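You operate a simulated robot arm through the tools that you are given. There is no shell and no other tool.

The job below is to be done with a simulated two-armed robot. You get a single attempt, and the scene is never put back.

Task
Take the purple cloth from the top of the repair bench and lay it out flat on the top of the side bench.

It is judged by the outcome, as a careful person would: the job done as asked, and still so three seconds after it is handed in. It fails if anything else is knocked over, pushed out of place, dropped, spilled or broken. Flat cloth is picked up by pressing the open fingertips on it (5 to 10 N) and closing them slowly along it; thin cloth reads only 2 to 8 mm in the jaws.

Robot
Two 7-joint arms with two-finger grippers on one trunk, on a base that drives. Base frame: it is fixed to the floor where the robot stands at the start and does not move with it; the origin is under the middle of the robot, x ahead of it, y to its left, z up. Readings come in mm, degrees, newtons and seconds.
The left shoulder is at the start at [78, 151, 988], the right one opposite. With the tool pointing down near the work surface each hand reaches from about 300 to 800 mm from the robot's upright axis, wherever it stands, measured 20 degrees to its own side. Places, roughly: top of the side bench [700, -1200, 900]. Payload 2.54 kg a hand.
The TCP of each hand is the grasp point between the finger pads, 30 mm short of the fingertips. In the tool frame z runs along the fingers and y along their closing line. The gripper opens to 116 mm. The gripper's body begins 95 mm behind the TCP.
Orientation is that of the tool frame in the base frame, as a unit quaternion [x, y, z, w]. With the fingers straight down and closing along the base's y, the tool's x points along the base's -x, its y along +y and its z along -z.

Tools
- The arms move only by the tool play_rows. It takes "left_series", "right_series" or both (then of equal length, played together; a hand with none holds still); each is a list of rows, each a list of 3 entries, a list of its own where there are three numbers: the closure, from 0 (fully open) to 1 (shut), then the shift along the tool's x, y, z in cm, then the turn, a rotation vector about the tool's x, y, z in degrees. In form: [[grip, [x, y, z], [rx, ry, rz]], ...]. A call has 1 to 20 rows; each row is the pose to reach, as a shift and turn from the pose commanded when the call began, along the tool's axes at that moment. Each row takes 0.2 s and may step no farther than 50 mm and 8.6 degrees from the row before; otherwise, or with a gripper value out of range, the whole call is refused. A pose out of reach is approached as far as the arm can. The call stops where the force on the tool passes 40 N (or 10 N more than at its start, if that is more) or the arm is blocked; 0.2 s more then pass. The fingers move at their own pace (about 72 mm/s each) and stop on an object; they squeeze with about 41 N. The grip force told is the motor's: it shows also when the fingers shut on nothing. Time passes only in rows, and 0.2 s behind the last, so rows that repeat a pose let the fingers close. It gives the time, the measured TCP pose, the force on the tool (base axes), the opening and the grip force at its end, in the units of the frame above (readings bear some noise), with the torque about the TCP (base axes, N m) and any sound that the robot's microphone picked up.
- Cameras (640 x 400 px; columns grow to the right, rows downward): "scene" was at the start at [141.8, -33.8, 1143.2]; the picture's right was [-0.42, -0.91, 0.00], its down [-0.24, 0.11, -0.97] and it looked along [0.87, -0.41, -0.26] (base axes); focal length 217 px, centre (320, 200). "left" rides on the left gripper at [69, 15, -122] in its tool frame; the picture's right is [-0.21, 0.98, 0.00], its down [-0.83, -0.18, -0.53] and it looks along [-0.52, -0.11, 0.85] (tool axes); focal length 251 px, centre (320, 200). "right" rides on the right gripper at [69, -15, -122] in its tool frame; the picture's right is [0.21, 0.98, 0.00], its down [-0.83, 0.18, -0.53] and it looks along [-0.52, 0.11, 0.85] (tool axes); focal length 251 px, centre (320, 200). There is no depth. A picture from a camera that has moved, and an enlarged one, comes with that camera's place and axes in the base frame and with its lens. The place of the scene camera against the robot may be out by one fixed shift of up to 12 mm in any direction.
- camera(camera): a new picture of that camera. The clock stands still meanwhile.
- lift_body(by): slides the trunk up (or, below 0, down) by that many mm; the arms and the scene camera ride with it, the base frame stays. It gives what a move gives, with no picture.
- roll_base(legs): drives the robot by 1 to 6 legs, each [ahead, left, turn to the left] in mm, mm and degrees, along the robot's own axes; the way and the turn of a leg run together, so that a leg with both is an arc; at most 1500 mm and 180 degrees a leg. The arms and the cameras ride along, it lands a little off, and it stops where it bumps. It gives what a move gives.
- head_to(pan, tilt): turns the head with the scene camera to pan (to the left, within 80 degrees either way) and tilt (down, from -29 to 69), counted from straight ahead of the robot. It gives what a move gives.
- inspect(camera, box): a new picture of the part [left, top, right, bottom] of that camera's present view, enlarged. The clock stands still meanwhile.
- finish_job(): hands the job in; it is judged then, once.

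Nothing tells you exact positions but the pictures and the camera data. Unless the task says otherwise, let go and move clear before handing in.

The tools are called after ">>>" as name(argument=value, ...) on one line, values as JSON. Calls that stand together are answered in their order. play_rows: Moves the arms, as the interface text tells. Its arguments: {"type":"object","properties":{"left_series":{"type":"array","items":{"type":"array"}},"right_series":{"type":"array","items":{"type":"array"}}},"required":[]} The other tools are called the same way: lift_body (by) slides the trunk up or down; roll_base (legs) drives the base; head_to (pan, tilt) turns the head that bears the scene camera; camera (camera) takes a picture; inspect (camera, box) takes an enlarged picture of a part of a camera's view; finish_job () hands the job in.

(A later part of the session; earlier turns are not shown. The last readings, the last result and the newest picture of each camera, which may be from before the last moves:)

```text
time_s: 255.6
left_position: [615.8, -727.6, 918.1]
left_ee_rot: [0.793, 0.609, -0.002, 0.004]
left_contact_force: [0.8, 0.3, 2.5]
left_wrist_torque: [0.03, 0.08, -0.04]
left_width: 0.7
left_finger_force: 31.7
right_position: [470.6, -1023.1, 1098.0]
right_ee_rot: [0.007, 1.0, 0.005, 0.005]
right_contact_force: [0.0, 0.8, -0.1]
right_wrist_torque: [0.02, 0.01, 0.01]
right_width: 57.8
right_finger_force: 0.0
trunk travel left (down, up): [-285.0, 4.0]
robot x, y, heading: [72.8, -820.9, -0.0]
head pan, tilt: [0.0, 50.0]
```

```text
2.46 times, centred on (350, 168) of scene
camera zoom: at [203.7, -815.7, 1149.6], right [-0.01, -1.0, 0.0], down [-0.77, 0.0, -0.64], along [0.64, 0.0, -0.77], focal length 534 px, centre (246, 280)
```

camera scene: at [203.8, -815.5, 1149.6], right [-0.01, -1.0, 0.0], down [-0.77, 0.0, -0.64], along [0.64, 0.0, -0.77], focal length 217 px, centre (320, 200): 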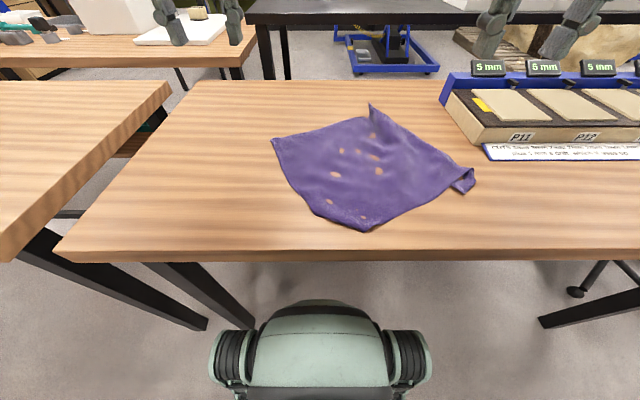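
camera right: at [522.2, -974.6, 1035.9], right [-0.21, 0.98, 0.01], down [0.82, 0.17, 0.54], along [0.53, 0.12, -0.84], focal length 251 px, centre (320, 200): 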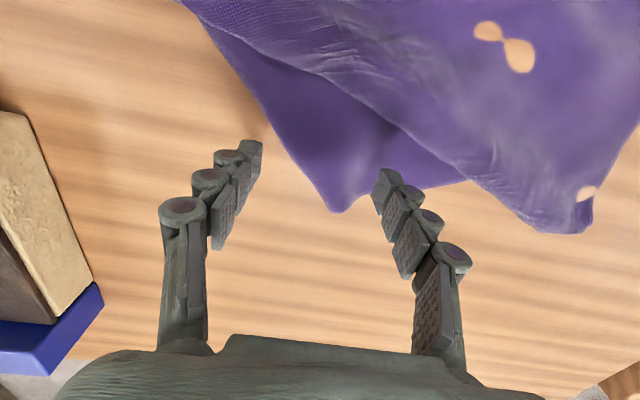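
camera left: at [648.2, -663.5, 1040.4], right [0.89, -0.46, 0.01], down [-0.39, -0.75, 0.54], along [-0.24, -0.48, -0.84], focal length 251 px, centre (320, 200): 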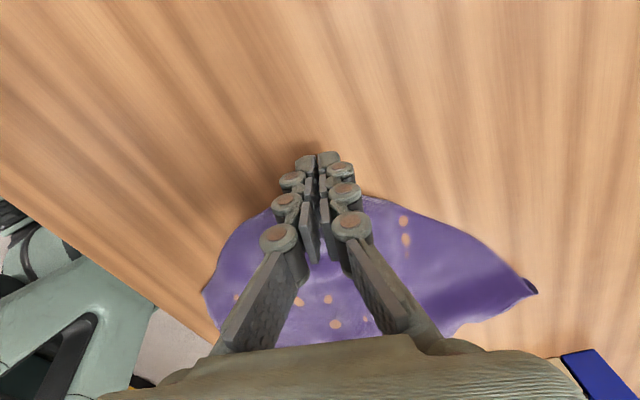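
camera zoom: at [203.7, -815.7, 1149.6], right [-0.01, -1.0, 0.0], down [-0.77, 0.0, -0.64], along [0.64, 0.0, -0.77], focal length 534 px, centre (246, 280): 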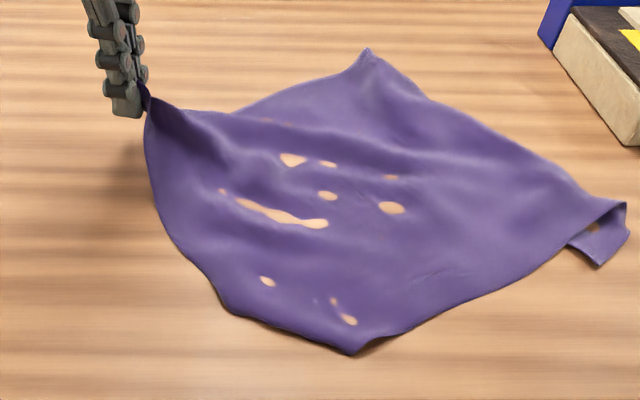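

The far-left corner is held; I'll pull it out to the far left.

>>> play_rows(left_series=[[1.0, [1.2, 0.6, -1.0], [0, 0, 0]], [1.0, [2.8, 1.3, -1.5], [0, 0, 0]], [1.0, [4.6, 2.1, -1.5], [0, 0, 0]], [1.0, [6.4, 3.0, -1.5], [0, 0, 0]], [1.0, [8.2, 3.8, -1.5], [0, 0, 0]], [1.0, [10.0, 4.6, -1.0], [0, 0, 0]], [1.0, [11.5, 5.3, 0], [0, 0, 0]], [1.0, [12.5, 5.8, 1.2], [0, 0, 0]]])

>>> inspect(camera="scene", box=[200, 80, 480, 245])

```text
time_s: 257.4
left_position: [705.9, -621.6, 903.8]
left_ee_rot: [0.794, 0.608, -0.002, 0.005]
left_contact_force: [0.7, 0.0, -6.4]
left_wrist_torque: [0.03, 0.0, -0.01]
left_width: 0.2
left_finger_force: 26.8
right_position: [469.7, -1023.6, 1097.5]
right_ee_rot: [0.007, 1.0, 0.005, 0.005]
right_contact_force: [0.3, 0.5, 0.4]
right_wrist_torque: [0.04, 0.01, 0.0]
right_width: 57.7
right_finger_force: 0.1
trunk travel left (down, up): [-285.0, 4.0]
robot x, y, heading: [64.8, -823.9, -0.0]
head pan, tilt: [0.0, 50.0]
```

```text
2.29 times, centred on (340, 162) of scene
camera zoom: at [203.9, -815.6, 1149.6], right [-0.01, -1.0, 0.0], down [-0.77, 0.0, -0.64], along [0.64, 0.0, -0.77], focal length 496 px, centre (274, 286)
```

zoom: 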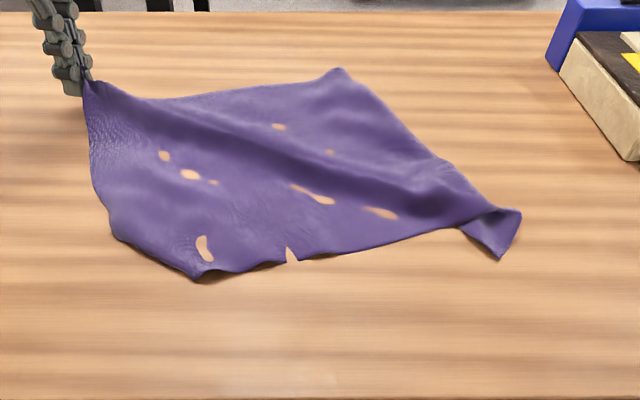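

The whole cloth moved to a good spot, well clear of the bench edge and the tray. I'll set this corner down, release and look again.

>>> play_rows(left_series=[[1.0, [0.2, 0.1, 0.8], [0, 0, 0]], [1.0, [0.3, 0.1, 1.4], [0, 0, 0]], [0.9, [0.3, 0.1, 1.4], [0, 0, 0]], [0.8, [0.3, 0.1, 1.4], [0, 0, 0]], [0.7, [0.3, 0.1, 1.3], [0, 0, 0]], [0.6, [0.3, 0.1, 0.8], [0, 0, 0]], [0.55, [0.3, 0.1, -1.0], [0, 0, 0]], [0.55, [0.3, 0, -4.0], [0, 0, 0]], [0.55, [0.3, -1.5, -8.0], [0, 0, -8]], [0.55, [0.3, -4.0, -11.0], [0, 0, -16]], [0.55, [0.3, -7.0, -14.0], [0, 0, -24]], [0.55, [0, -10.0, -16.5], [0, 0, -32]], [0.55, [-0.5, -13.0, -18.0], [0, 0, -40]], [0.55, [-1.0, -16.0, -18.5], [0, 0, -48]], [0.55, [-1.5, -18.5, -18.5], [0, 0, -56]], [0.55, [-2.0, -20.0, -18.5], [0, 0, -64]], [0.55, [-2.5, -21.0, -18.5], [0, 0, -72]], [0.55, [-3.0, -22.0, -18.5], [0, 0, -80]], [0.55, [-3.0, -22.0, -18.5], [0, 0, -88]], [0.55, [-3.0, -22.0, -18.5], [0, 0, -96]]])

>>> camera(camera="left")

>>> camera(camera="right")

>>> inspect(camera="scene", box=[200, 80, 480, 245])

```text
time_s: 261.6
left_position: [486.4, -592.7, 1090.5]
left_ee_rot: [0.078, 0.997, -0.004, 0.001]
left_contact_force: [0.2, 0.1, 0.0]
left_wrist_torque: [0.02, 0.02, -0.02]
left_width: 52.3
left_finger_force: 0.1
right_position: [469.6, -1025.2, 1098.2]
right_ee_rot: [0.007, 1.0, 0.005, 0.005]
right_contact_force: [0.5, -0.1, 0.7]
right_wrist_torque: [0.01, 0.04, -0.02]
right_width: 58.0
right_finger_force: 0.0
trunk travel left (down, up): [-285.0, 4.0]
robot x, y, heading: [68.0, -821.2, -0.2]
head pan, tilt: [0.0, 50.0]
```

```text
taken
camera left: at [419.6, -566.1, 1212.9], right [0.36, 0.93, -0.01], down [0.79, -0.3, 0.54], along [0.5, -0.2, -0.84], focal length 251 px, centre (320, 200)
```

left: 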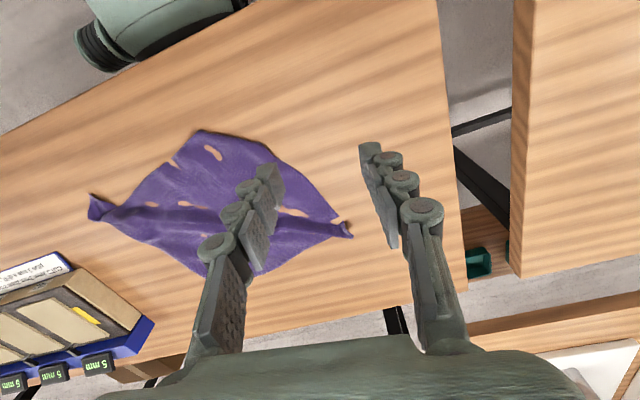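

```text
taken
camera right: at [400.1, -1039.6, 1219.3], right [-0.2, 0.98, 0.01], down [0.82, 0.17, 0.54], along [0.53, 0.12, -0.84], focal length 251 px, centre (320, 200)
```

right: 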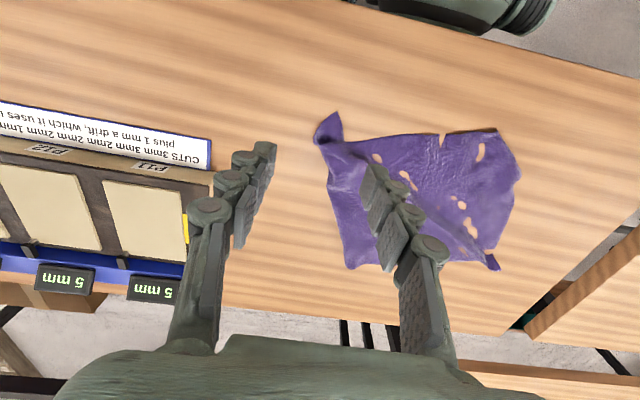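

```text
2.29 times, centred on (340, 162) of scene
camera zoom: at [203.8, -815.6, 1149.6], right [-0.01, -1.0, 0.0], down [-0.77, 0.0, -0.64], along [0.64, 0.0, -0.77], focal length 496 px, centre (274, 286)
```

zoom: 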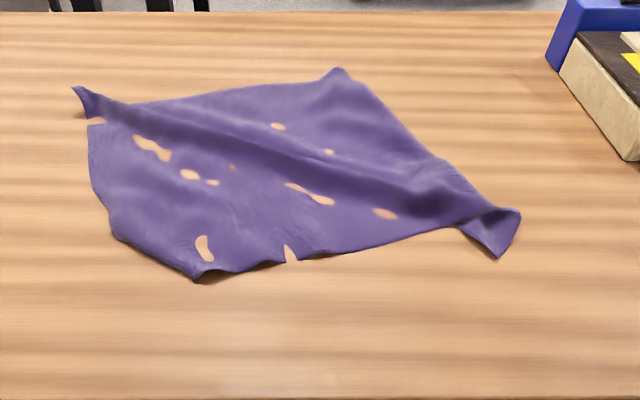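

The cloth now lies in a good central spot. I'll zoom in on the near corner and the right flap to plan the last pulls.

>>> inspect(camera="scene", box=[235, 150, 345, 215])

>>> inspect(camera="left", box=[140, 110, 300, 210])

>>> inspect(camera="right", box=[300, 95, 540, 275])

```text
5.82 times, centred on (290, 182) of scene
camera zoom: at [203.8, -815.6, 1149.6], right [-0.01, -1.0, 0.0], down [-0.77, 0.0, -0.64], along [0.64, 0.0, -0.77], focal length 1261 px, centre (494, 302)
```

zoom: 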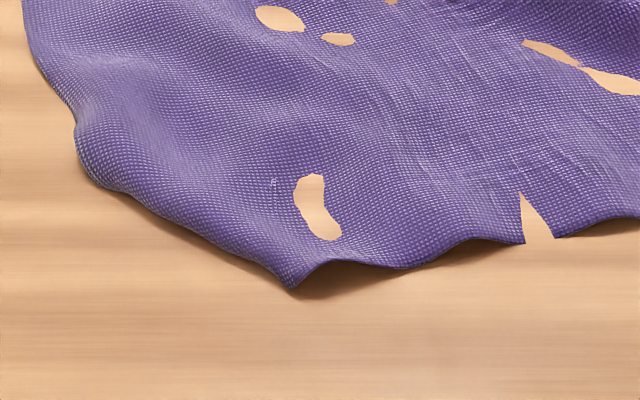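

```text
4.00 times, centred on (220, 160) of left
camera zoom: at [419.6, -566.1, 1212.9], right [0.36, 0.93, -0.01], down [0.79, -0.3, 0.54], along [0.5, -0.2, -0.84], focal length 1006 px, centre (720, 360)
```

zoom: 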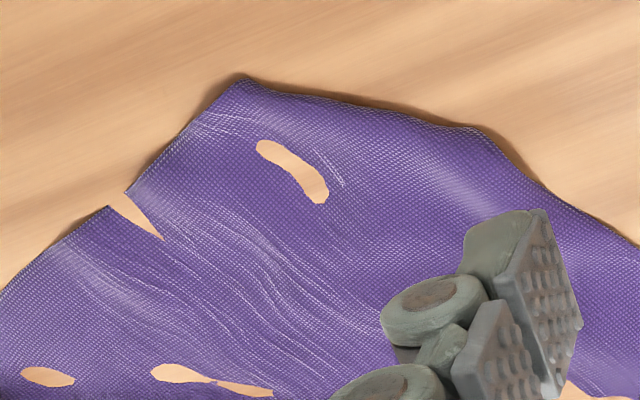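

```text
2.22 times, centred on (420, 185) of right
camera zoom: at [400.1, -1039.6, 1219.3], right [-0.2, 0.98, 0.01], down [0.82, 0.17, 0.54], along [0.53, 0.12, -0.84], focal length 559 px, centre (98, 233)
```

zoom: 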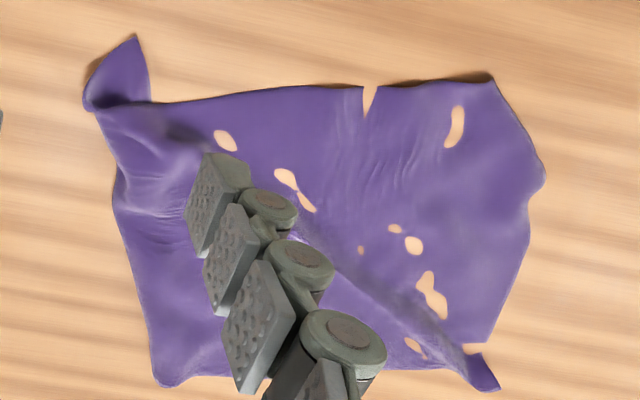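

>>> inspect(camera="right", box=[450, 115, 540, 185])

>>> inspect(camera="left", box=[180, 120, 270, 180])

>>> inspect(camera="right", box=[300, 100, 390, 170])

```text
5.71 times, centred on (495, 150) of right
camera zoom: at [400.1, -1039.6, 1219.3], right [-0.2, 0.98, 0.01], down [0.82, 0.17, 0.54], along [0.53, 0.12, -0.84], focal length 1437 px, centre (-680, 486)
```

zoom: 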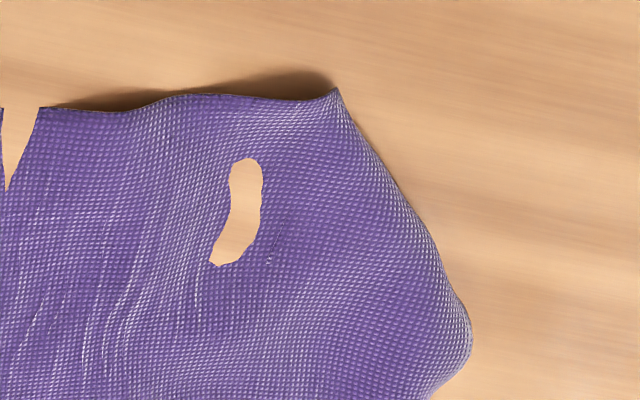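

```text
6.67 times, centred on (225, 150) of left
camera zoom: at [419.6, -566.1, 1212.9], right [0.36, 0.93, -0.01], down [0.79, -0.3, 0.54], along [0.5, -0.2, -0.84], focal length 1676 px, centre (953, 533)
```

zoom: 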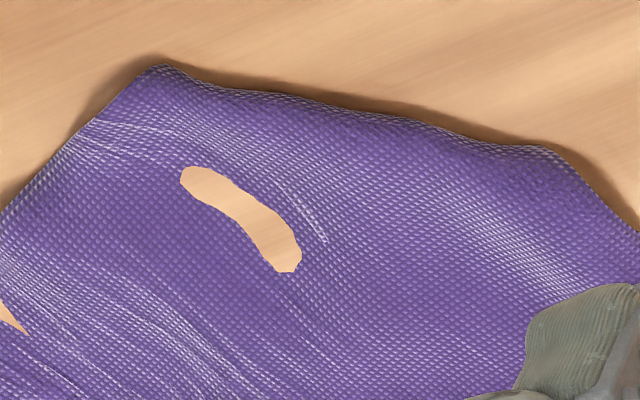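

```text
5.71 times, centred on (345, 135) of right
camera zoom: at [400.1, -1039.6, 1219.3], right [-0.2, 0.98, 0.01], down [0.82, 0.17, 0.54], along [0.53, 0.12, -0.84], focal length 1437 px, centre (177, 571)
```

zoom: 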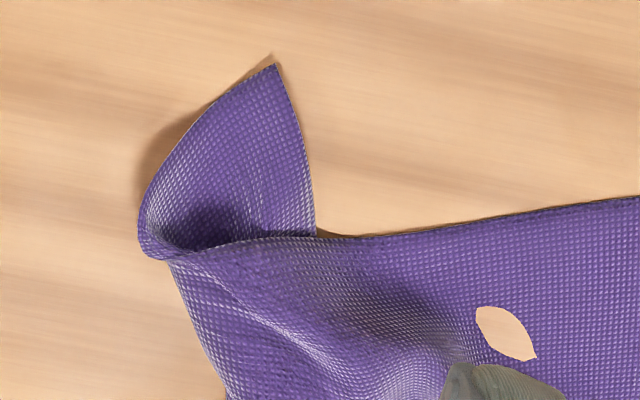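

The cloth is nearly a flat rectangle; what remains is the near-left corner folded under, the right corner flap folded, and slack along the far edge. First I'll open the right flap at (479,-996) with the right hand.

>>> play_rows(right_series=[[0.5, [-0.4, 0.4, 2.0], [0, 0, 0]], [0.48, [-0.8, 0.8, 4.0], [0, 0, 0]], [0.47, [-1.2, 1.2, 6.0], [0, 0, 0]], [0.47, [-1.6, 1.6, 8.0], [0, 0, 0]], [0.47, [-2.0, 2.0, 10.0], [0, 0, 0]], [0.47, [-2.4, 2.4, 12.0], [0, 0, 0]], [0.47, [-2.7, 2.8, 13.8], [0, 0, 0]], [0.47, [-2.7, 2.8, 13.8], [0, 0, 0]]])

>>> camera(camera="right")

```text
time_s: 263.4
left_position: [486.9, -592.0, 1090.3]
left_ee_rot: [0.079, 0.997, -0.005, 0.001]
left_contact_force: [0.5, 0.5, 0.3]
left_wrist_torque: [0.01, 0.02, 0.01]
left_width: 52.2
left_finger_force: 0.1
right_position: [498.5, -994.9, 960.5]
right_ee_rot: [0.006, 1.0, 0.005, 0.004]
right_contact_force: [-0.4, 0.1, -0.9]
right_wrist_torque: [0.03, 0.0, 0.03]
right_width: 61.5
right_finger_force: 0.1
trunk travel left (down, up): [-285.0, 4.0]
robot x, y, heading: [68.9, -819.9, -0.5]
head pan, tilt: [0.0, 50.0]
```

```text
taken
camera right: at [427.7, -1010.3, 1082.2], right [-0.2, 0.98, 0.01], down [0.82, 0.17, 0.54], along [0.53, 0.12, -0.84], focal length 251 px, centre (320, 200)
```

right: 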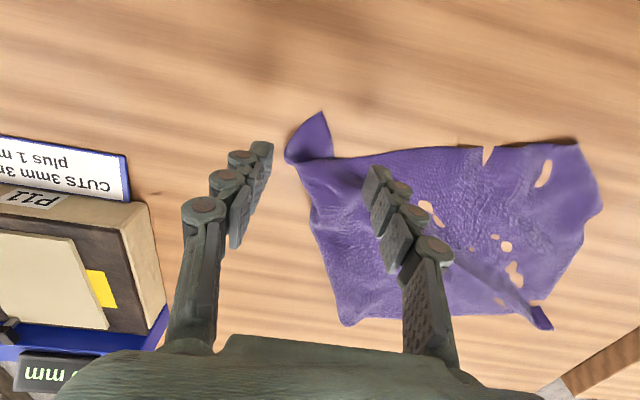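

>>> play_rows(right_series=[[0.47, [0, -0.2, 2.0], [0, 0, 0]], [0.47, [0, -0.3, 4.0], [0, 0, 0]], [0.47, [0, -0.3, 5.5], [0, 0, 0]], [0.47, [0, -0.3, 6.5], [0, 0, 0]], [0.47, [0, -0.3, 7.0], [0, 0, 0]], [0.47, [0, -0.3, 7.15], [0, 0, 0]], [0.5, [0, -0.3, 7.2], [0, 0, 0]], [0.55, [0, -0.3, 7.2], [0, 0, 0]], [0.6, [0, -0.3, 7.2], [0, 0, 0]], [0.65, [0, -0.3, 7.2], [0, 0, 0]], [0.7, [0, -0.3, 7.2], [0, 0, 0]], [0.75, [0, -0.3, 7.2], [0, 0, 0]], [0.8, [0, -0.3, 7.2], [0, 0, 0]]])

>>> inspect(camera="right", box=[220, 80, 440, 240])

```text
time_s: 266.2
left_position: [484.8, -590.8, 1090.2]
left_ee_rot: [0.079, 0.997, -0.004, 0.002]
left_contact_force: [-0.6, 0.0, -1.2]
left_wrist_torque: [-0.02, 0.0, 0.02]
left_width: 52.0
left_finger_force: 0.0
right_position: [500.0, -994.5, 889.1]
right_ee_rot: [0.006, 1.0, 0.006, 0.004]
right_contact_force: [-1.5, -0.7, 16.7]
right_wrist_torque: [-0.04, 0.18, -0.05]
right_width: 23.5
right_finger_force: 0.2
trunk travel left (down, up): [-285.0, 4.0]
robot x, y, heading: [72.4, -819.2, -0.5]
head pan, tilt: [0.0, 50.0]
```

```text
2.50 times, centred on (330, 160) of right
camera zoom: at [429.1, -1010.6, 1010.7], right [-0.2, 0.98, 0.01], down [0.82, 0.16, 0.54], along [0.53, 0.12, -0.84], focal length 629 px, centre (295, 300)
```

zoom: 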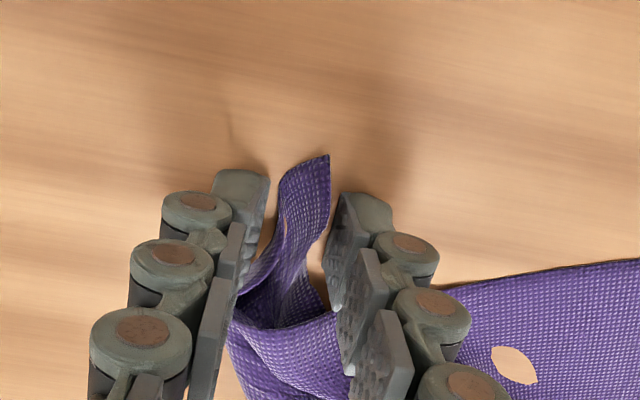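

>>> play_rows(right_series=[[0.85, [0, 0, -0.03], [0, 0, 0]], [0.9, [0, 0, -0.05], [0, 0, 0]], [0.95, [0, 0, -0.05], [0, 0, 0]], [1.0, [0, 0, -0.05], [0, 0, 0]], [1.0, [0, 0, -0.05], [0, 0, 0]], [1.0, [0, 0, -0.05], [0, 0, 0]], [1.0, [0, 0, -0.05], [0, 0, 0]], [1.0, [0, 0, -2.0], [0, 0, 0]], [1.0, [0, -0.5, -4.5], [0, 0, 0]], [1.0, [0.5, -2.0, -6.0], [0, 0, 0]], [1.0, [1.5, -4.0, -6.0], [0, 0, 0]], [1.0, [2.5, -5.5, -5.0], [0, 0, 0]], [1.0, [3.5, -6.5, -3.0], [0, 0, 0]]])

>>> inspect(camera="scene", box=[220, 80, 500, 245])

>>> camera(camera="right")

```text
time_s: 269.0
left_position: [485.7, -591.2, 1090.0]
left_ee_rot: [0.078, 0.997, -0.004, 0.001]
left_contact_force: [-0.1, -0.2, -0.3]
left_wrist_torque: [0.02, 0.03, -0.03]
left_width: 52.1
left_finger_force: 0.0
right_position: [461.7, -1062.9, 916.9]
right_ee_rot: [0.006, 1.0, 0.005, 0.004]
right_contact_force: [0.2, -2.7, 3.7]
right_wrist_torque: [0.35, -0.1, -0.01]
right_width: 2.0
right_finger_force: 36.1
trunk travel left (down, up): [-285.0, 4.0]
robot x, y, heading: [66.3, -823.2, -0.2]
head pan, tilt: [0.0, 50.0]
```

```text
2.29 times, centred on (360, 162) of scene
camera zoom: at [203.8, -815.9, 1149.6], right [-0.01, -1.0, 0.0], down [-0.77, 0.0, -0.64], along [0.64, 0.0, -0.77], focal length 496 px, centre (229, 286)
```

zoom: 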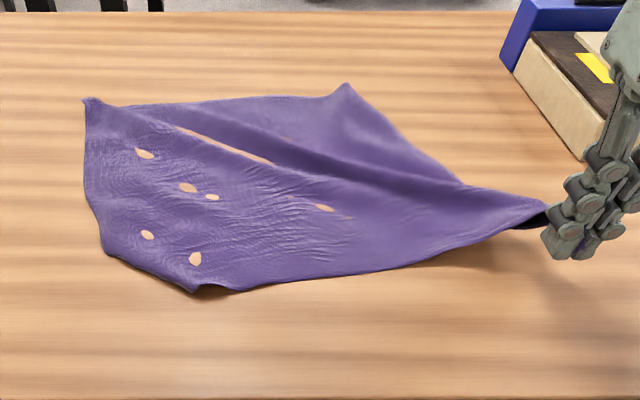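

```text
taken
camera right: at [391.4, -1078.8, 1039.5], right [-0.2, 0.98, 0.01], down [0.82, 0.17, 0.54], along [0.53, 0.12, -0.84], focal length 251 px, centre (320, 200)
```

right: 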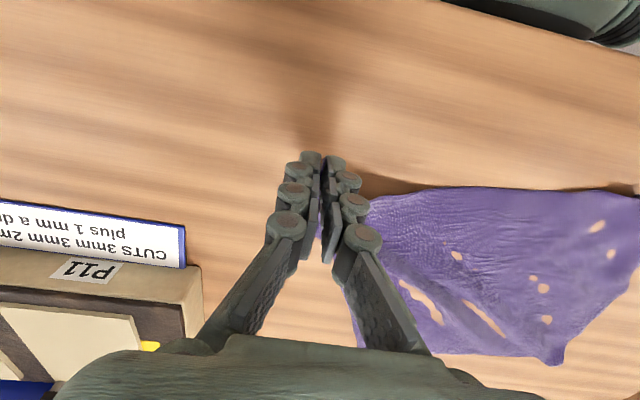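

The right corner is out. I'll set it down and release.

>>> play_rows(right_series=[[1.0, [0, 0, 1.0], [0, 0, 0]], [1.0, [0, 0, 2.0], [0, 0, 0]], [1.0, [0, 0, 2.7], [0, 0, 0]], [0.92, [0, 0, 2.75], [0, 0, 0]], [0.84, [0, 0, 2.75], [0, 0, 0]], [0.76, [0, 0, 2.75], [0, 0, 0]], [0.68, [0, 0, 2.75], [0, 0, 0]], [0.6, [0, 0, 2.7], [0, 0, 0]], [0.55, [0, 0, 2.0], [0, 0, 0]], [0.55, [0, 0, -1.0], [0, 0, 0]], [0.55, [0, 0, -5.0], [0, 0, 0]], [0.55, [1.0, 0, -9.0], [0, 0, 0]], [0.55, [2.0, 0, -13.0], [0, 0, 0]], [0.55, [3.0, 0, -16.0], [0, 0, 0]], [0.55, [3.5, 0, -18.0], [0, 0, 0]]])

>>> camera(camera="right")

>>> inspect(camera="scene", box=[220, 80, 500, 245])

```text
time_s: 272.2
left_position: [486.2, -592.4, 1088.7]
left_ee_rot: [0.078, 0.997, -0.005, 0.001]
left_contact_force: [0.1, 0.1, -1.4]
left_wrist_torque: [-0.01, -0.03, -0.03]
left_width: 52.3
left_finger_force: 0.1
right_position: [424.6, -1064.4, 1098.7]
right_ee_rot: [0.006, 1.0, 0.006, 0.004]
right_contact_force: [-0.1, -0.6, -0.8]
right_wrist_torque: [0.0, 0.01, 0.03]
right_width: 52.3
right_finger_force: 0.1
trunk travel left (down, up): [-285.0, 4.0]
robot x, y, heading: [69.4, -819.5, -0.2]
head pan, tilt: [0.0, 50.0]
```

```text
taken
camera right: at [354.9, -1080.5, 1219.7], right [-0.2, 0.98, 0.01], down [0.82, 0.17, 0.54], along [0.53, 0.12, -0.84], focal length 251 px, centre (320, 200)
```

right: 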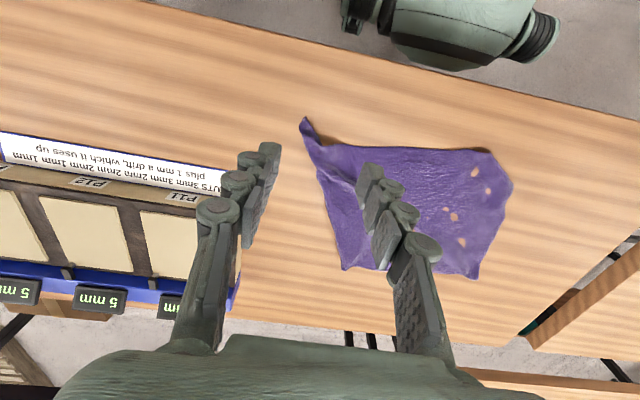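

```text
2.29 times, centred on (360, 162) of scene
camera zoom: at [203.7, -815.6, 1149.6], right [-0.01, -1.0, 0.0], down [-0.77, 0.0, -0.64], along [0.64, 0.0, -0.77], focal length 496 px, centre (229, 286)
```

zoom: 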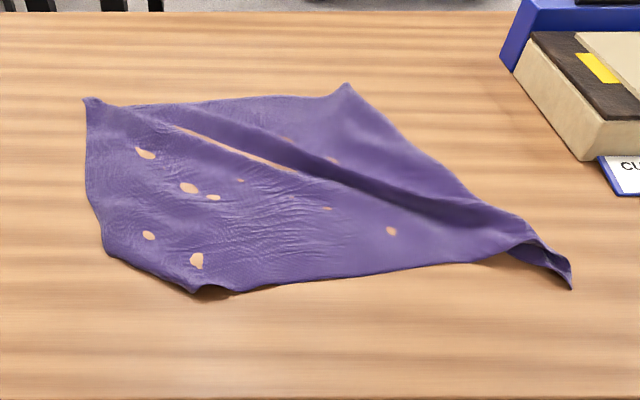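

The sheet is nearly flat with one diagonal fold of slack left. Pulling the far-right corner (735,-949) outward will take that up, so I move right and bring the left hand over it.

>>> roll_base(legs=[[0, -300, 0]])

>>> play_rows(left_series=[[0.5, [-2.0, -0.1, 1.5], [0, 0, 3]], [0.48, [-5.0, -0.2, 3.0], [0, 0, 6]], [0.45, [-8.0, -0.3, 4.8], [0, 0, 9]], [0.42, [-11.5, -0.4, 6.5], [0, 0, 12]], [0.4, [-15.0, -0.5, 8.5], [0, 0, 15]], [0.4, [-18.5, -0.6, 10.5], [0, 0, 18]], [0.4, [-21.5, -0.7, 12.0], [0, 0, 20]], [0.4, [-23.1, -0.8, 13.0], [0, 0, 22]], [0.4, [-23.1, -0.8, 13.0], [0, 0, 22]]])

>>> camera(camera="left")

```text
time_s: 275.6
left_position: [483.8, -886.8, 1091.3]
left_ee_rot: [0.077, 0.997, -0.004, 0.001]
left_contact_force: [-0.1, -0.2, -0.1]
left_wrist_torque: [0.0, 0.0, 0.0]
left_width: 52.3
left_finger_force: 0.0
right_position: [425.3, -1358.2, 1097.2]
right_ee_rot: [0.004, 1.0, 0.006, 0.005]
right_contact_force: [-0.9, -0.4, -0.9]
right_wrist_torque: [0.03, -0.01, 0.02]
right_width: 52.3
right_finger_force: 0.0
trunk travel left (down, up): [-285.0, 4.0]
robot x, y, heading: [68.5, -1114.7, -0.3]
head pan, tilt: [0.0, 50.0]
```

```text
time_s: 277.6
left_position: [711.1, -929.0, 960.0]
left_ee_rot: [0.266, 0.964, -0.004, 0.002]
left_contact_force: [0.2, 0.4, 0.2]
left_wrist_torque: [0.01, 0.01, 0.01]
left_width: 69.6
left_finger_force: 0.1
right_position: [425.9, -1357.8, 1098.2]
right_ee_rot: [0.004, 1.0, 0.005, 0.004]
right_contact_force: [0.6, 0.6, -0.1]
right_wrist_torque: [0.02, 0.02, -0.01]
right_width: 52.2
right_finger_force: 0.0
trunk travel left (down, up): [-285.0, 4.0]
robot x, y, heading: [69.0, -1114.5, -0.3]
head pan, tilt: [0.0, 50.0]
```

```text
taken
camera left: at [658.8, -880.8, 1082.5], right [0.68, 0.73, -0.01], down [0.62, -0.57, 0.54], along [0.39, -0.37, -0.84], focal length 251 px, centre (320, 200)
```

left: 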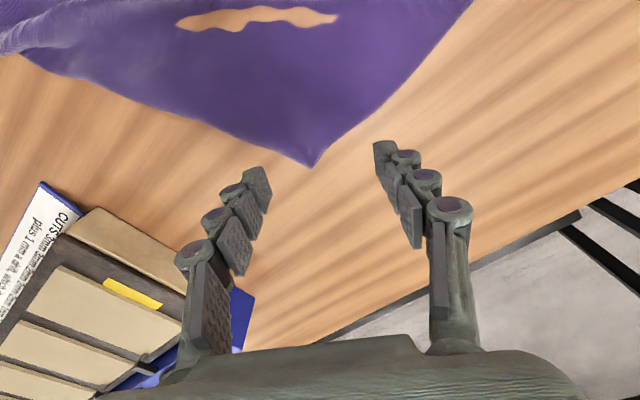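

>>> play_rows(left_series=[[0.35, [-0.4, -0.8, 2.0], [0, 0, 0]], [0.31, [-0.8, -1.6, 4.0], [0, 0, 0]], [0.31, [-0.8, -1.6, 5.5], [0, 0, 0]], [0.31, [-0.8, -1.6, 6.5], [0, 0, 0]], [0.31, [-0.8, -1.6, 7.0], [0, 0, 0]], [0.31, [-0.8, -1.6, 7.1], [0, 0, 0]], [0.31, [-0.8, -1.6, 7.1], [0, 0, 0]]])

>>> inspect(camera="left", box=[200, 80, 440, 240])

```text
time_s: 279.2
left_position: [710.5, -950.8, 891.0]
left_ee_rot: [0.265, 0.964, -0.005, 0.002]
left_contact_force: [0.0, -1.1, 0.2]
left_wrist_torque: [0.01, -0.02, -0.01]
left_width: 80.0
left_finger_force: 0.1
right_position: [425.4, -1357.7, 1098.4]
right_ee_rot: [0.004, 1.0, 0.005, 0.004]
right_contact_force: [0.7, 0.4, -0.5]
right_wrist_torque: [0.02, 0.0, -0.05]
right_width: 52.2
right_finger_force: 0.1
trunk travel left (down, up): [-285.0, 4.0]
robot x, y, heading: [70.3, -1116.3, -0.0]
head pan, tilt: [0.0, 50.0]
```

```text
2.50 times, centred on (320, 160) of left
camera zoom: at [658.1, -901.4, 1012.7], right [0.68, 0.73, -0.01], down [0.62, -0.57, 0.54], along [0.39, -0.37, -0.84], focal length 629 px, centre (320, 300)
```

zoom: 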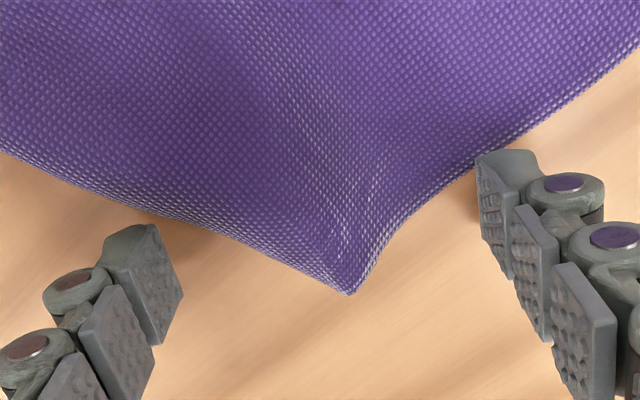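

>>> play_rows(left_series=[[0.31, [0.6, 0, 0], [0, 0, 0]], [0.31, [1.0, 0.2, 0.1], [0, 0, 0]], [0.35, [1.0, 0.2, 0.2], [0, 0, 0]], [0.39, [1.0, 0.2, 0.2], [0, 0, 0]], [0.43, [1.0, 0.2, 0.2], [0, 0, 0]], [0.47, [1.0, 0.2, 0.2], [0, 0, 0]], [0.51, [1.0, 0.2, 0.2], [0, 0, 0]], [0.55, [1.0, 0.2, 0.2], [0, 0, 0]], [0.59, [1.0, 0.2, 0.2], [0, 0, 0]], [0.63, [1.0, 0.2, 0.2], [0, 0, 0]], [0.67, [1.0, 0.2, 0.2], [0, 0, 0]], [0.71, [1.0, 0.2, 0.2], [0, 0, 0]], [0.75, [1.0, 0.2, 0.2], [0, 0, 0]], [0.79, [1.0, 0.2, 0.2], [0, 0, 0]]])

>>> inspect(camera="left", box=[200, 80, 440, 240])

```text
time_s: 282.2
left_position: [702.2, -943.4, 890.0]
left_ee_rot: [0.266, 0.964, -0.003, 0.003]
left_contact_force: [0.9, 1.5, 14.5]
left_wrist_torque: [0.33, -0.06, 0.0]
left_width: 25.4
left_finger_force: 0.4
right_position: [424.2, -1360.0, 1097.2]
right_ee_rot: [0.005, 1.0, 0.006, 0.004]
right_contact_force: [0.1, 0.6, 0.1]
right_wrist_torque: [-0.04, 0.0, 0.01]
right_width: 52.3
right_finger_force: 0.0
trunk travel left (down, up): [-285.0, 4.0]
robot x, y, heading: [67.6, -1113.1, -0.1]
head pan, tilt: [0.0, 50.0]
```

```text
2.50 times, centred on (320, 160) of left
camera zoom: at [649.2, -894.0, 1012.6], right [0.68, 0.73, 0.0], down [0.61, -0.57, 0.54], along [0.39, -0.37, -0.84], focal length 629 px, centre (320, 300)
```

zoom: 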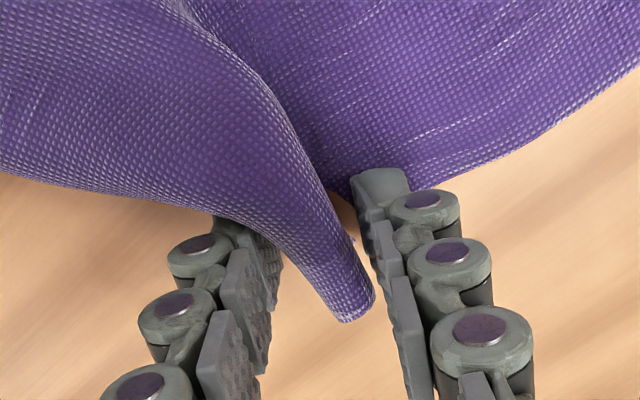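

>>> play_rows(left_series=[[0.84, [0, 0, -0.02], [0, 0, 0]], [0.89, [0, 0, -0.04], [0, 0, 0]], [0.94, [0, 0, -0.05], [0, 0, 0]], [1.0, [0, 0, -0.05], [0, 0, 0]], [1.0, [0, 0, -0.05], [0, 0, 0]], [1.0, [0, 0, -0.05], [0, 0, 0]], [1.0, [0, 0, -0.05], [0, 0, 0]], [1.0, [-0.3, 0, -1.8], [0, 0, 0]], [1.0, [-1.5, 0.1, -3.5], [0, 0, 0]], [1.0, [-3.0, 0.2, -4.0], [0, 0, 0]], [1.0, [-4.5, 0.3, -4.0], [0, 0, 0]], [1.0, [-6.0, 0.4, -4.0], [0, 0, 0]], [1.0, [-7.5, 0.5, -3.5], [0, 0, 0]], [1.0, [-9.0, 0.6, -2.5], [0, 0, 0]], [1.0, [-9.9, 0.6, -1.5], [0, 0, 0]]])

>>> camera(camera="scene")

>>> inspect(camera="scene", box=[90, 80, 350, 245])

```text
time_s: 285.4
left_position: [789.6, -984.9, 904.3]
left_ee_rot: [0.266, 0.964, -0.004, 0.002]
left_contact_force: [-0.8, 0.2, 7.6]
left_wrist_torque: [-0.03, 0.01, 0.08]
left_width: 1.4
left_finger_force: 31.4
right_position: [424.8, -1358.2, 1098.0]
right_ee_rot: [0.004, 1.0, 0.005, 0.004]
right_contact_force: [0.3, 0.5, 0.4]
right_wrist_torque: [0.01, -0.01, 0.0]
right_width: 52.3
right_finger_force: 0.2
trunk travel left (down, up): [-285.0, 4.0]
robot x, y, heading: [67.7, -1113.8, -0.1]
head pan, tilt: [0.0, 50.0]
```

```text
taken
camera scene: at [202.8, -1110.2, 1149.7], right [0.0, -1.0, 0.0], down [-0.77, 0.0, -0.64], along [0.64, 0.0, -0.77], focal length 217 px, centre (320, 200)
```

scene: 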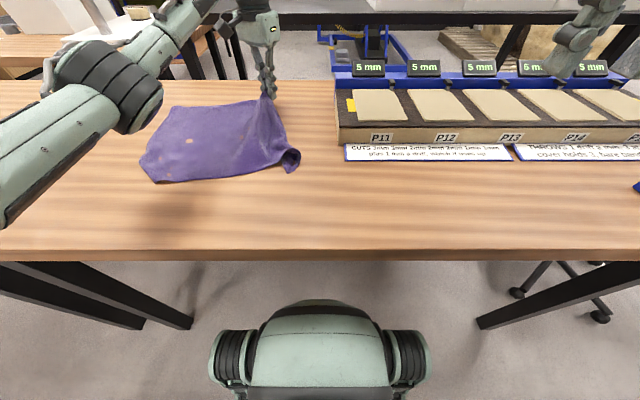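

```text
2.42 times, centred on (220, 162) of scene
camera zoom: at [202.8, -1110.2, 1149.7], right [0.0, -1.0, 0.0], down [-0.77, 0.0, -0.64], along [0.64, 0.0, -0.77], focal length 526 px, centre (562, 291)
```

zoom: 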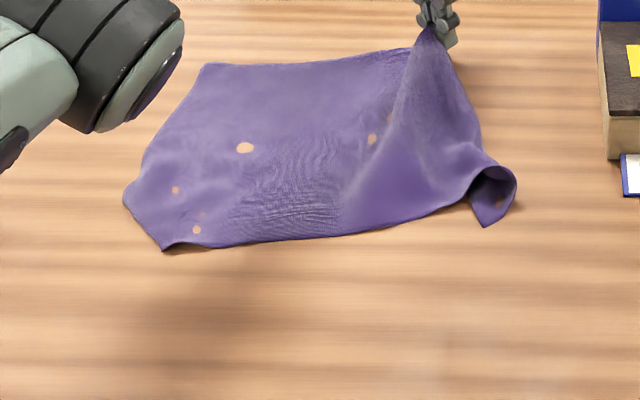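

Excellent: the diagonal fold is gone. I'll set this corner down and release.

>>> play_rows(left_series=[[1.0, [-0.2, 0, 0.8], [0, 0, 0]], [1.0, [-0.3, 0, 1.4], [0, 0, 0]], [0.92, [-0.3, 0, 1.45], [0, 0, 0]], [0.84, [-0.3, 0, 1.45], [0, 0, 0]], [0.76, [-0.3, 0, 1.45], [0, 0, 0]], [0.68, [-0.3, 0, 1.4], [0, 0, 0]], [0.6, [-0.3, 0, 1.2], [0, 0, 0]], [0.55, [-0.3, 0, 0], [0, 0, 0]], [0.55, [-0.3, 0, -3.0], [0, 0, 0]], [0.55, [-0.3, 0, -6.5], [0, 0, 0]], [0.55, [2.0, -0.5, -10.0], [0, 0, -5]], [0.55, [6.0, -1.5, -13.0], [0, 0, -10]], [0.55, [10.0, -3.0, -15.5], [0, 0, -15]], [0.55, [14.0, -5.0, -17.5], [0, 0, -20]], [0.55, [18.0, -7.0, -18.5], [0, 0, -25]], [0.55, [22.0, -9.0, -18.5], [0, 0, -31]], [0.55, [25.0, -11.0, -18.5], [0, 0, -31]]])

>>> camera(camera="left")

>>> inspect(camera="scene", box=[90, 80, 350, 245])

```text
refused: row 12 steps farther than a row can; nothing moved
```

```text
taken
camera left: at [737.9, -936.5, 1026.5], right [0.68, 0.73, 0.0], down [0.62, -0.57, 0.54], along [0.39, -0.37, -0.84], focal length 251 px, centre (320, 200)
```

left: 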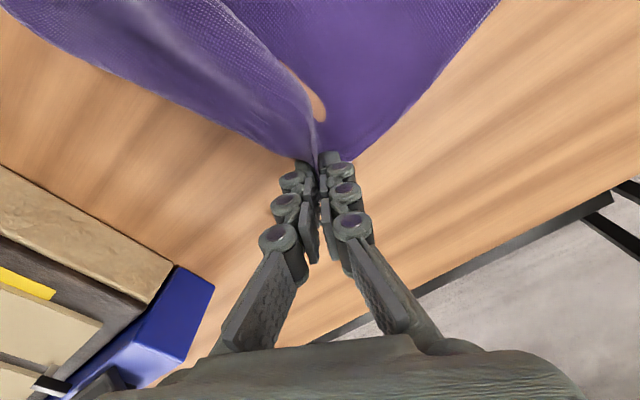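

```text
2.42 times, centred on (220, 162) of scene
camera zoom: at [202.8, -1110.2, 1149.7], right [0.0, -1.0, 0.0], down [-0.77, 0.0, -0.64], along [0.64, 0.0, -0.77], focal length 526 px, centre (562, 291)
```

zoom: 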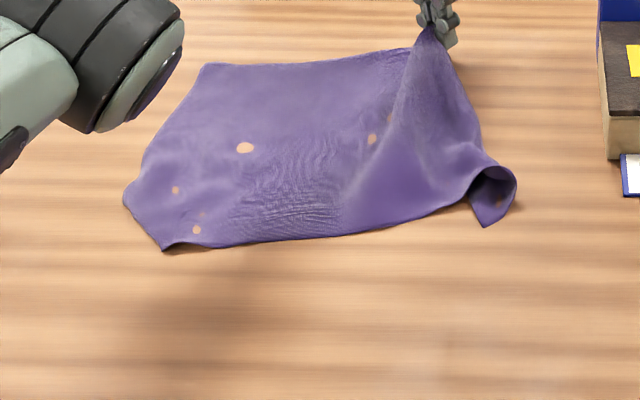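

One row stepped too far, so I'll resend the same release with smaller steps.

>>> play_rows(left_series=[[1.0, [-0.2, 0, 0.8], [0, 0, 0]], [1.0, [-0.3, 0, 1.4], [0, 0, 0]], [0.92, [-0.3, 0, 1.45], [0, 0, 0]], [0.84, [-0.3, 0, 1.45], [0, 0, 0]], [0.76, [-0.3, 0, 1.45], [0, 0, 0]], [0.68, [-0.3, 0, 1.4], [0, 0, 0]], [0.6, [-0.3, 0, 1.2], [0, 0, 0]], [0.55, [-0.3, 0, 0], [0, 0, 0]], [0.55, [-0.3, 0, -3.0], [0, 0, 0]], [0.55, [-0.3, 0, -6.5], [0, 0, 0]], [0.55, [1.5, -0.5, -9.5], [0, 0, -5]], [0.55, [4.5, -1.3, -12.0], [0, 0, -10]], [0.55, [8.0, -2.5, -14.0], [0, 0, -15]], [0.55, [11.5, -3.8, -16.0], [0, 0, -20]], [0.55, [15.0, -5.2, -17.5], [0, 0, -25]], [0.55, [18.5, -6.8, -18.5], [0, 0, -31]], [0.55, [22.0, -8.5, -18.5], [0, 0, -31]], [0.55, [25.0, -10.5, -18.5], [0, 0, -31]]])

>>> camera(camera="left")

>>> inspect(camera="scene", box=[90, 80, 350, 245])

```text
time_s: 289.2
left_position: [522.6, -949.2, 1088.5]
left_ee_rot: [-0.003, 1.0, -0.004, 0.002]
left_contact_force: [0.2, 0.3, -0.2]
left_wrist_torque: [0.0, -0.02, 0.09]
left_width: 52.2
left_finger_force: 0.0
right_position: [425.2, -1358.8, 1096.9]
right_ee_rot: [0.004, 1.0, 0.005, 0.005]
right_contact_force: [-0.4, 0.3, -0.5]
right_wrist_torque: [0.01, 0.01, 0.0]
right_width: 52.1
right_finger_force: 0.0
trunk travel left (down, up): [-285.0, 4.0]
robot x, y, heading: [68.4, -1117.1, -0.3]
head pan, tilt: [0.0, 50.0]
```

```text
taken
camera left: at [452.5, -933.8, 1211.7], right [0.21, 0.98, -0.01], down [0.83, -0.17, 0.54], along [0.52, -0.12, -0.84], focal length 251 px, centre (320, 200)
```

left: 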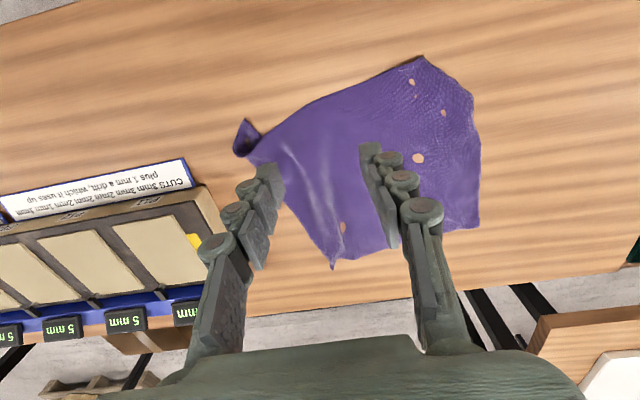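

```text
2.42 times, centred on (220, 162) of scene
camera zoom: at [202.5, -1110.2, 1149.7], right [0.0, -1.0, 0.0], down [-0.77, 0.0, -0.64], along [0.64, 0.0, -0.77], focal length 526 px, centre (562, 291)
```

zoom: 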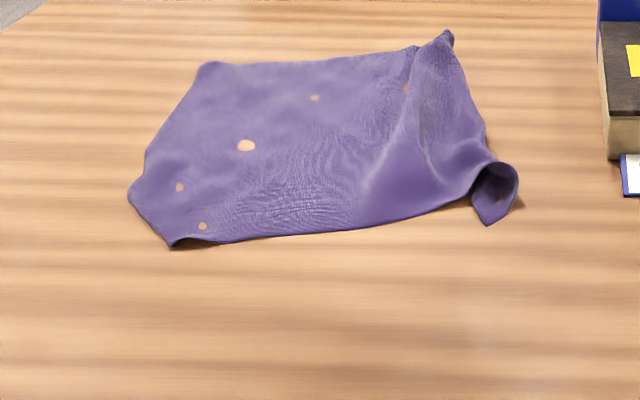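

The cloth is close to flat, but I now think a strip along the near side is still folded under, with its right corner peeking out at (512,-1053). I'll move left and pull that corner toward me with the right hand to draw the strip out.

>>> roll_base(legs=[[0, 235, 0.2]])

>>> camera(camera="right")

>>> inspect(camera="right", box=[230, 60, 480, 220])

>>> inspect(camera="scene", box=[200, 80, 460, 245])

```text
time_s: 292.1
left_position: [518.5, -708.2, 1089.1]
left_ee_rot: [-0.009, 1.0, -0.004, 0.001]
left_contact_force: [-0.7, 0.9, 0.1]
left_wrist_torque: [-0.02, 0.04, -0.01]
left_width: 52.2
left_finger_force: 0.1
right_position: [428.0, -1118.9, 1098.2]
right_ee_rot: [-0.003, 1.0, 0.005, 0.004]
right_contact_force: [-0.3, 0.6, -0.6]
right_wrist_torque: [-0.02, -0.02, -0.01]
right_width: 52.2
right_finger_force: 0.1
trunk travel left (down, up): [-285.0, 4.0]
robot x, y, heading: [63.6, -883.9, 1.0]
head pan, tilt: [0.0, 50.0]
```

```text
taken
camera right: at [357.9, -1136.4, 1219.4], right [-0.22, 0.98, 0.01], down [0.82, 0.18, 0.54], along [0.53, 0.13, -0.84], focal length 251 px, centre (320, 200)
```

right: 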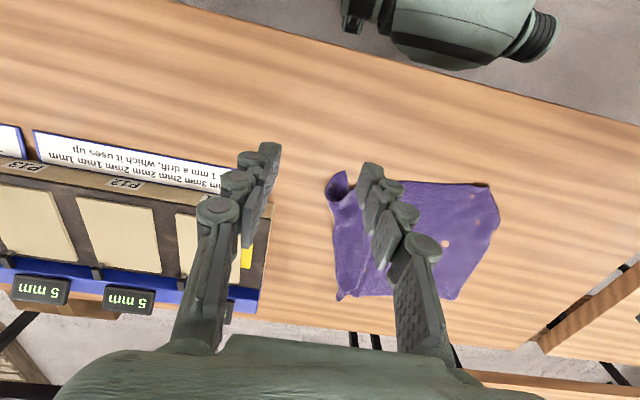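

```text
2.50 times, centred on (355, 140) of right
camera zoom: at [357.9, -1136.4, 1219.4], right [-0.22, 0.98, 0.01], down [0.82, 0.18, 0.54], along [0.53, 0.13, -0.84], focal length 629 px, centre (232, 350)
```

zoom: 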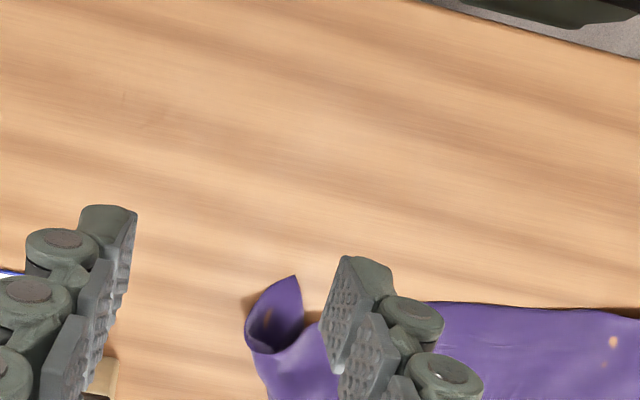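

```text
2.42 times, centred on (330, 162) of scene
camera zoom: at [201.3, -874.3, 1149.6], right [0.01, -1.0, 0.0], down [-0.77, -0.01, -0.64], along [0.64, 0.01, -0.77], focal length 526 px, centre (296, 291)
```

zoom: 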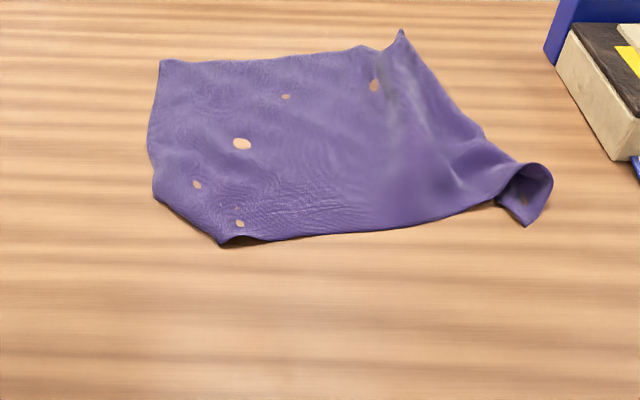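

>>> play_rows(right_series=[[0.5, [-1.4, 0.8, 1.8], [0, 0, 0]], [0.48, [-2.8, 1.6, 3.6], [0, 0, 0]], [0.46, [-4.2, 2.5, 5.5], [0, 0, 0]], [0.45, [-5.7, 3.4, 7.5], [0, 0, 0]], [0.45, [-7.2, 4.4, 9.5], [0, 0, 0]], [0.45, [-8.7, 5.3, 11.5], [0, 0, 0]], [0.45, [-10.0, 6.3, 13.0], [0, 0, 0]], [0.45, [-10.0, 6.3, 13.8], [0, 0, 0]], [0.45, [-10.0, 6.3, 13.8], [0, 0, 0]]])

>>> camera(camera="right")

```text
time_s: 294.1
left_position: [518.7, -708.9, 1088.1]
left_ee_rot: [-0.009, 1.0, -0.005, 0.001]
left_contact_force: [0.6, 0.0, 0.4]
left_wrist_torque: [-0.01, 0.01, 0.01]
left_width: 52.2
left_finger_force: 0.0
right_position: [529.4, -1051.9, 962.0]
right_ee_rot: [-0.004, 1.0, 0.004, 0.004]
right_contact_force: [-0.7, 0.4, 0.1]
right_wrist_torque: [-0.03, -0.01, 0.02]
right_width: 63.8
right_finger_force: 0.2
trunk travel left (down, up): [-285.0, 4.0]
robot x, y, heading: [68.2, -880.8, 0.9]
head pan, tilt: [0.0, 50.0]
```

```text
taken
camera right: at [460.1, -1069.1, 1083.5], right [-0.22, 0.98, 0.01], down [0.82, 0.18, 0.54], along [0.53, 0.13, -0.84], focal length 251 px, centre (320, 200)
```

right: 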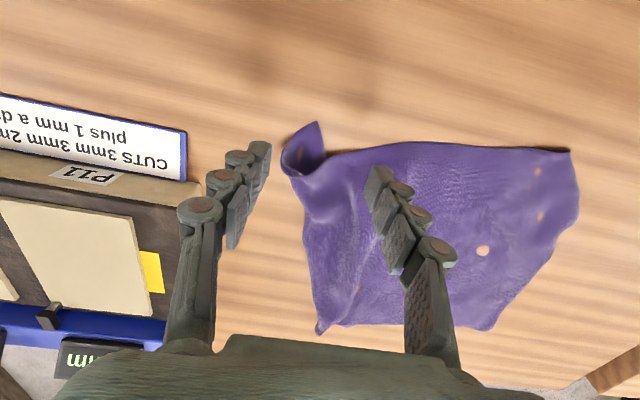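

>>> play_rows(right_series=[[0.45, [-0.4, -0.6, 2.0], [0, 0, 0]], [0.45, [-0.7, -1.2, 4.0], [0, 0, 0]], [0.45, [-0.7, -1.2, 5.5], [0, 0, 0]], [0.45, [-0.7, -1.2, 6.5], [0, 0, 0]], [0.45, [-0.7, -1.2, 7.1], [0, 0, 0]], [0.48, [-0.7, -1.2, 7.3], [0, 0, 0]], [0.52, [-0.7, -1.2, 7.35], [0, 0, 0]], [0.56, [-0.7, -1.2, 7.35], [0, 0, 0]], [0.6, [-0.7, -1.2, 7.35], [0, 0, 0]], [0.64, [-0.7, -1.2, 7.35], [0, 0, 0]], [0.68, [-0.7, -1.2, 7.35], [0, 0, 0]], [0.72, [-0.7, -1.2, 7.35], [0, 0, 0]], [0.76, [-0.7, -1.2, 7.35], [0, 0, 0]], [0.8, [-0.7, -1.2, 7.35], [0, 0, 0]]])

>>> inspect(camera="right", box=[220, 80, 440, 240])

```text
time_s: 297.1
left_position: [517.7, -707.8, 1089.7]
left_ee_rot: [-0.009, 1.0, -0.005, 0.001]
left_contact_force: [0.3, -0.4, 0.1]
left_wrist_torque: [-0.01, -0.01, 0.01]
left_width: 51.9
left_finger_force: 0.0
right_position: [534.6, -1065.1, 889.4]
right_ee_rot: [-0.003, 1.0, 0.005, 0.005]
right_contact_force: [1.4, 1.6, 22.1]
right_wrist_torque: [0.13, -0.08, 0.0]
right_width: 24.1
right_finger_force: 0.2
trunk travel left (down, up): [-285.0, 4.0]
robot x, y, heading: [66.2, -883.0, 1.0]
head pan, tilt: [0.0, 50.0]
```

```text
2.50 times, centred on (330, 160) of right
camera zoom: at [465.2, -1082.3, 1011.2], right [-0.22, 0.98, 0.01], down [0.82, 0.18, 0.54], along [0.53, 0.13, -0.84], focal length 629 px, centre (295, 300)
```

zoom: 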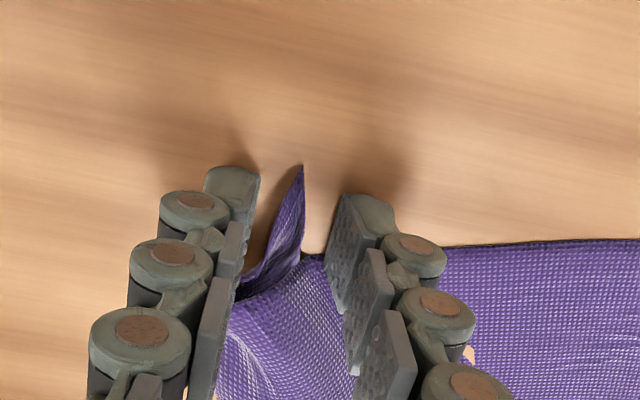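

>>> play_rows(right_series=[[0.85, [0, 0, -0.05], [0, 0, 0]], [0.9, [0, 0, -0.08], [0, 0, 0]], [0.95, [0, 0, -0.08], [0, 0, 0]], [1.0, [0, 0, -0.08], [0, 0, 0]], [1.0, [0, 0, -0.08], [0, 0, 0]], [1.0, [0, 0, -0.08], [0, 0, 0]], [1.0, [0, 0, -0.08], [0, 0, 0]], [1.0, [0.3, 0, -1.5], [0, 0, 0]], [1.0, [1.5, 0, -3.0], [0, 0, 0]], [1.0, [3.0, -0.2, -3.5], [0, 0, 0]], [1.0, [4.5, -0.4, -3.5], [0, 0, 0]], [1.0, [6.0, -0.6, -3.5], [0, 0, 0]]])

>>> inspect(camera="scene", box=[200, 80, 480, 255])

```text
time_s: 299.7
left_position: [517.8, -708.4, 1088.1]
left_ee_rot: [-0.009, 1.0, -0.005, 0.001]
left_contact_force: [-0.4, 0.3, 0.6]
left_wrist_torque: [0.02, 0.0, 0.02]
left_width: 52.2
left_finger_force: 0.1
right_position: [474.2, -1072.1, 921.3]
right_ee_rot: [-0.004, 1.0, 0.005, 0.005]
right_contact_force: [1.5, 1.7, -2.1]
right_wrist_torque: [0.02, 0.08, 0.01]
right_width: 5.5
right_finger_force: 35.7
trunk travel left (down, up): [-285.0, 4.0]
robot x, y, heading: [67.4, -883.2, 0.8]
head pan, tilt: [0.0, 50.0]
```

```text
2.29 times, centred on (340, 168) of scene
camera zoom: at [201.1, -874.4, 1149.7], right [0.01, -1.0, 0.0], down [-0.77, -0.01, -0.64], along [0.64, 0.01, -0.77], focal length 496 px, centre (274, 274)
```

zoom: 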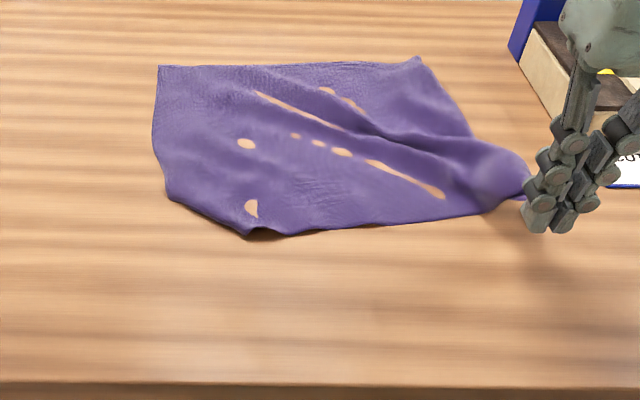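

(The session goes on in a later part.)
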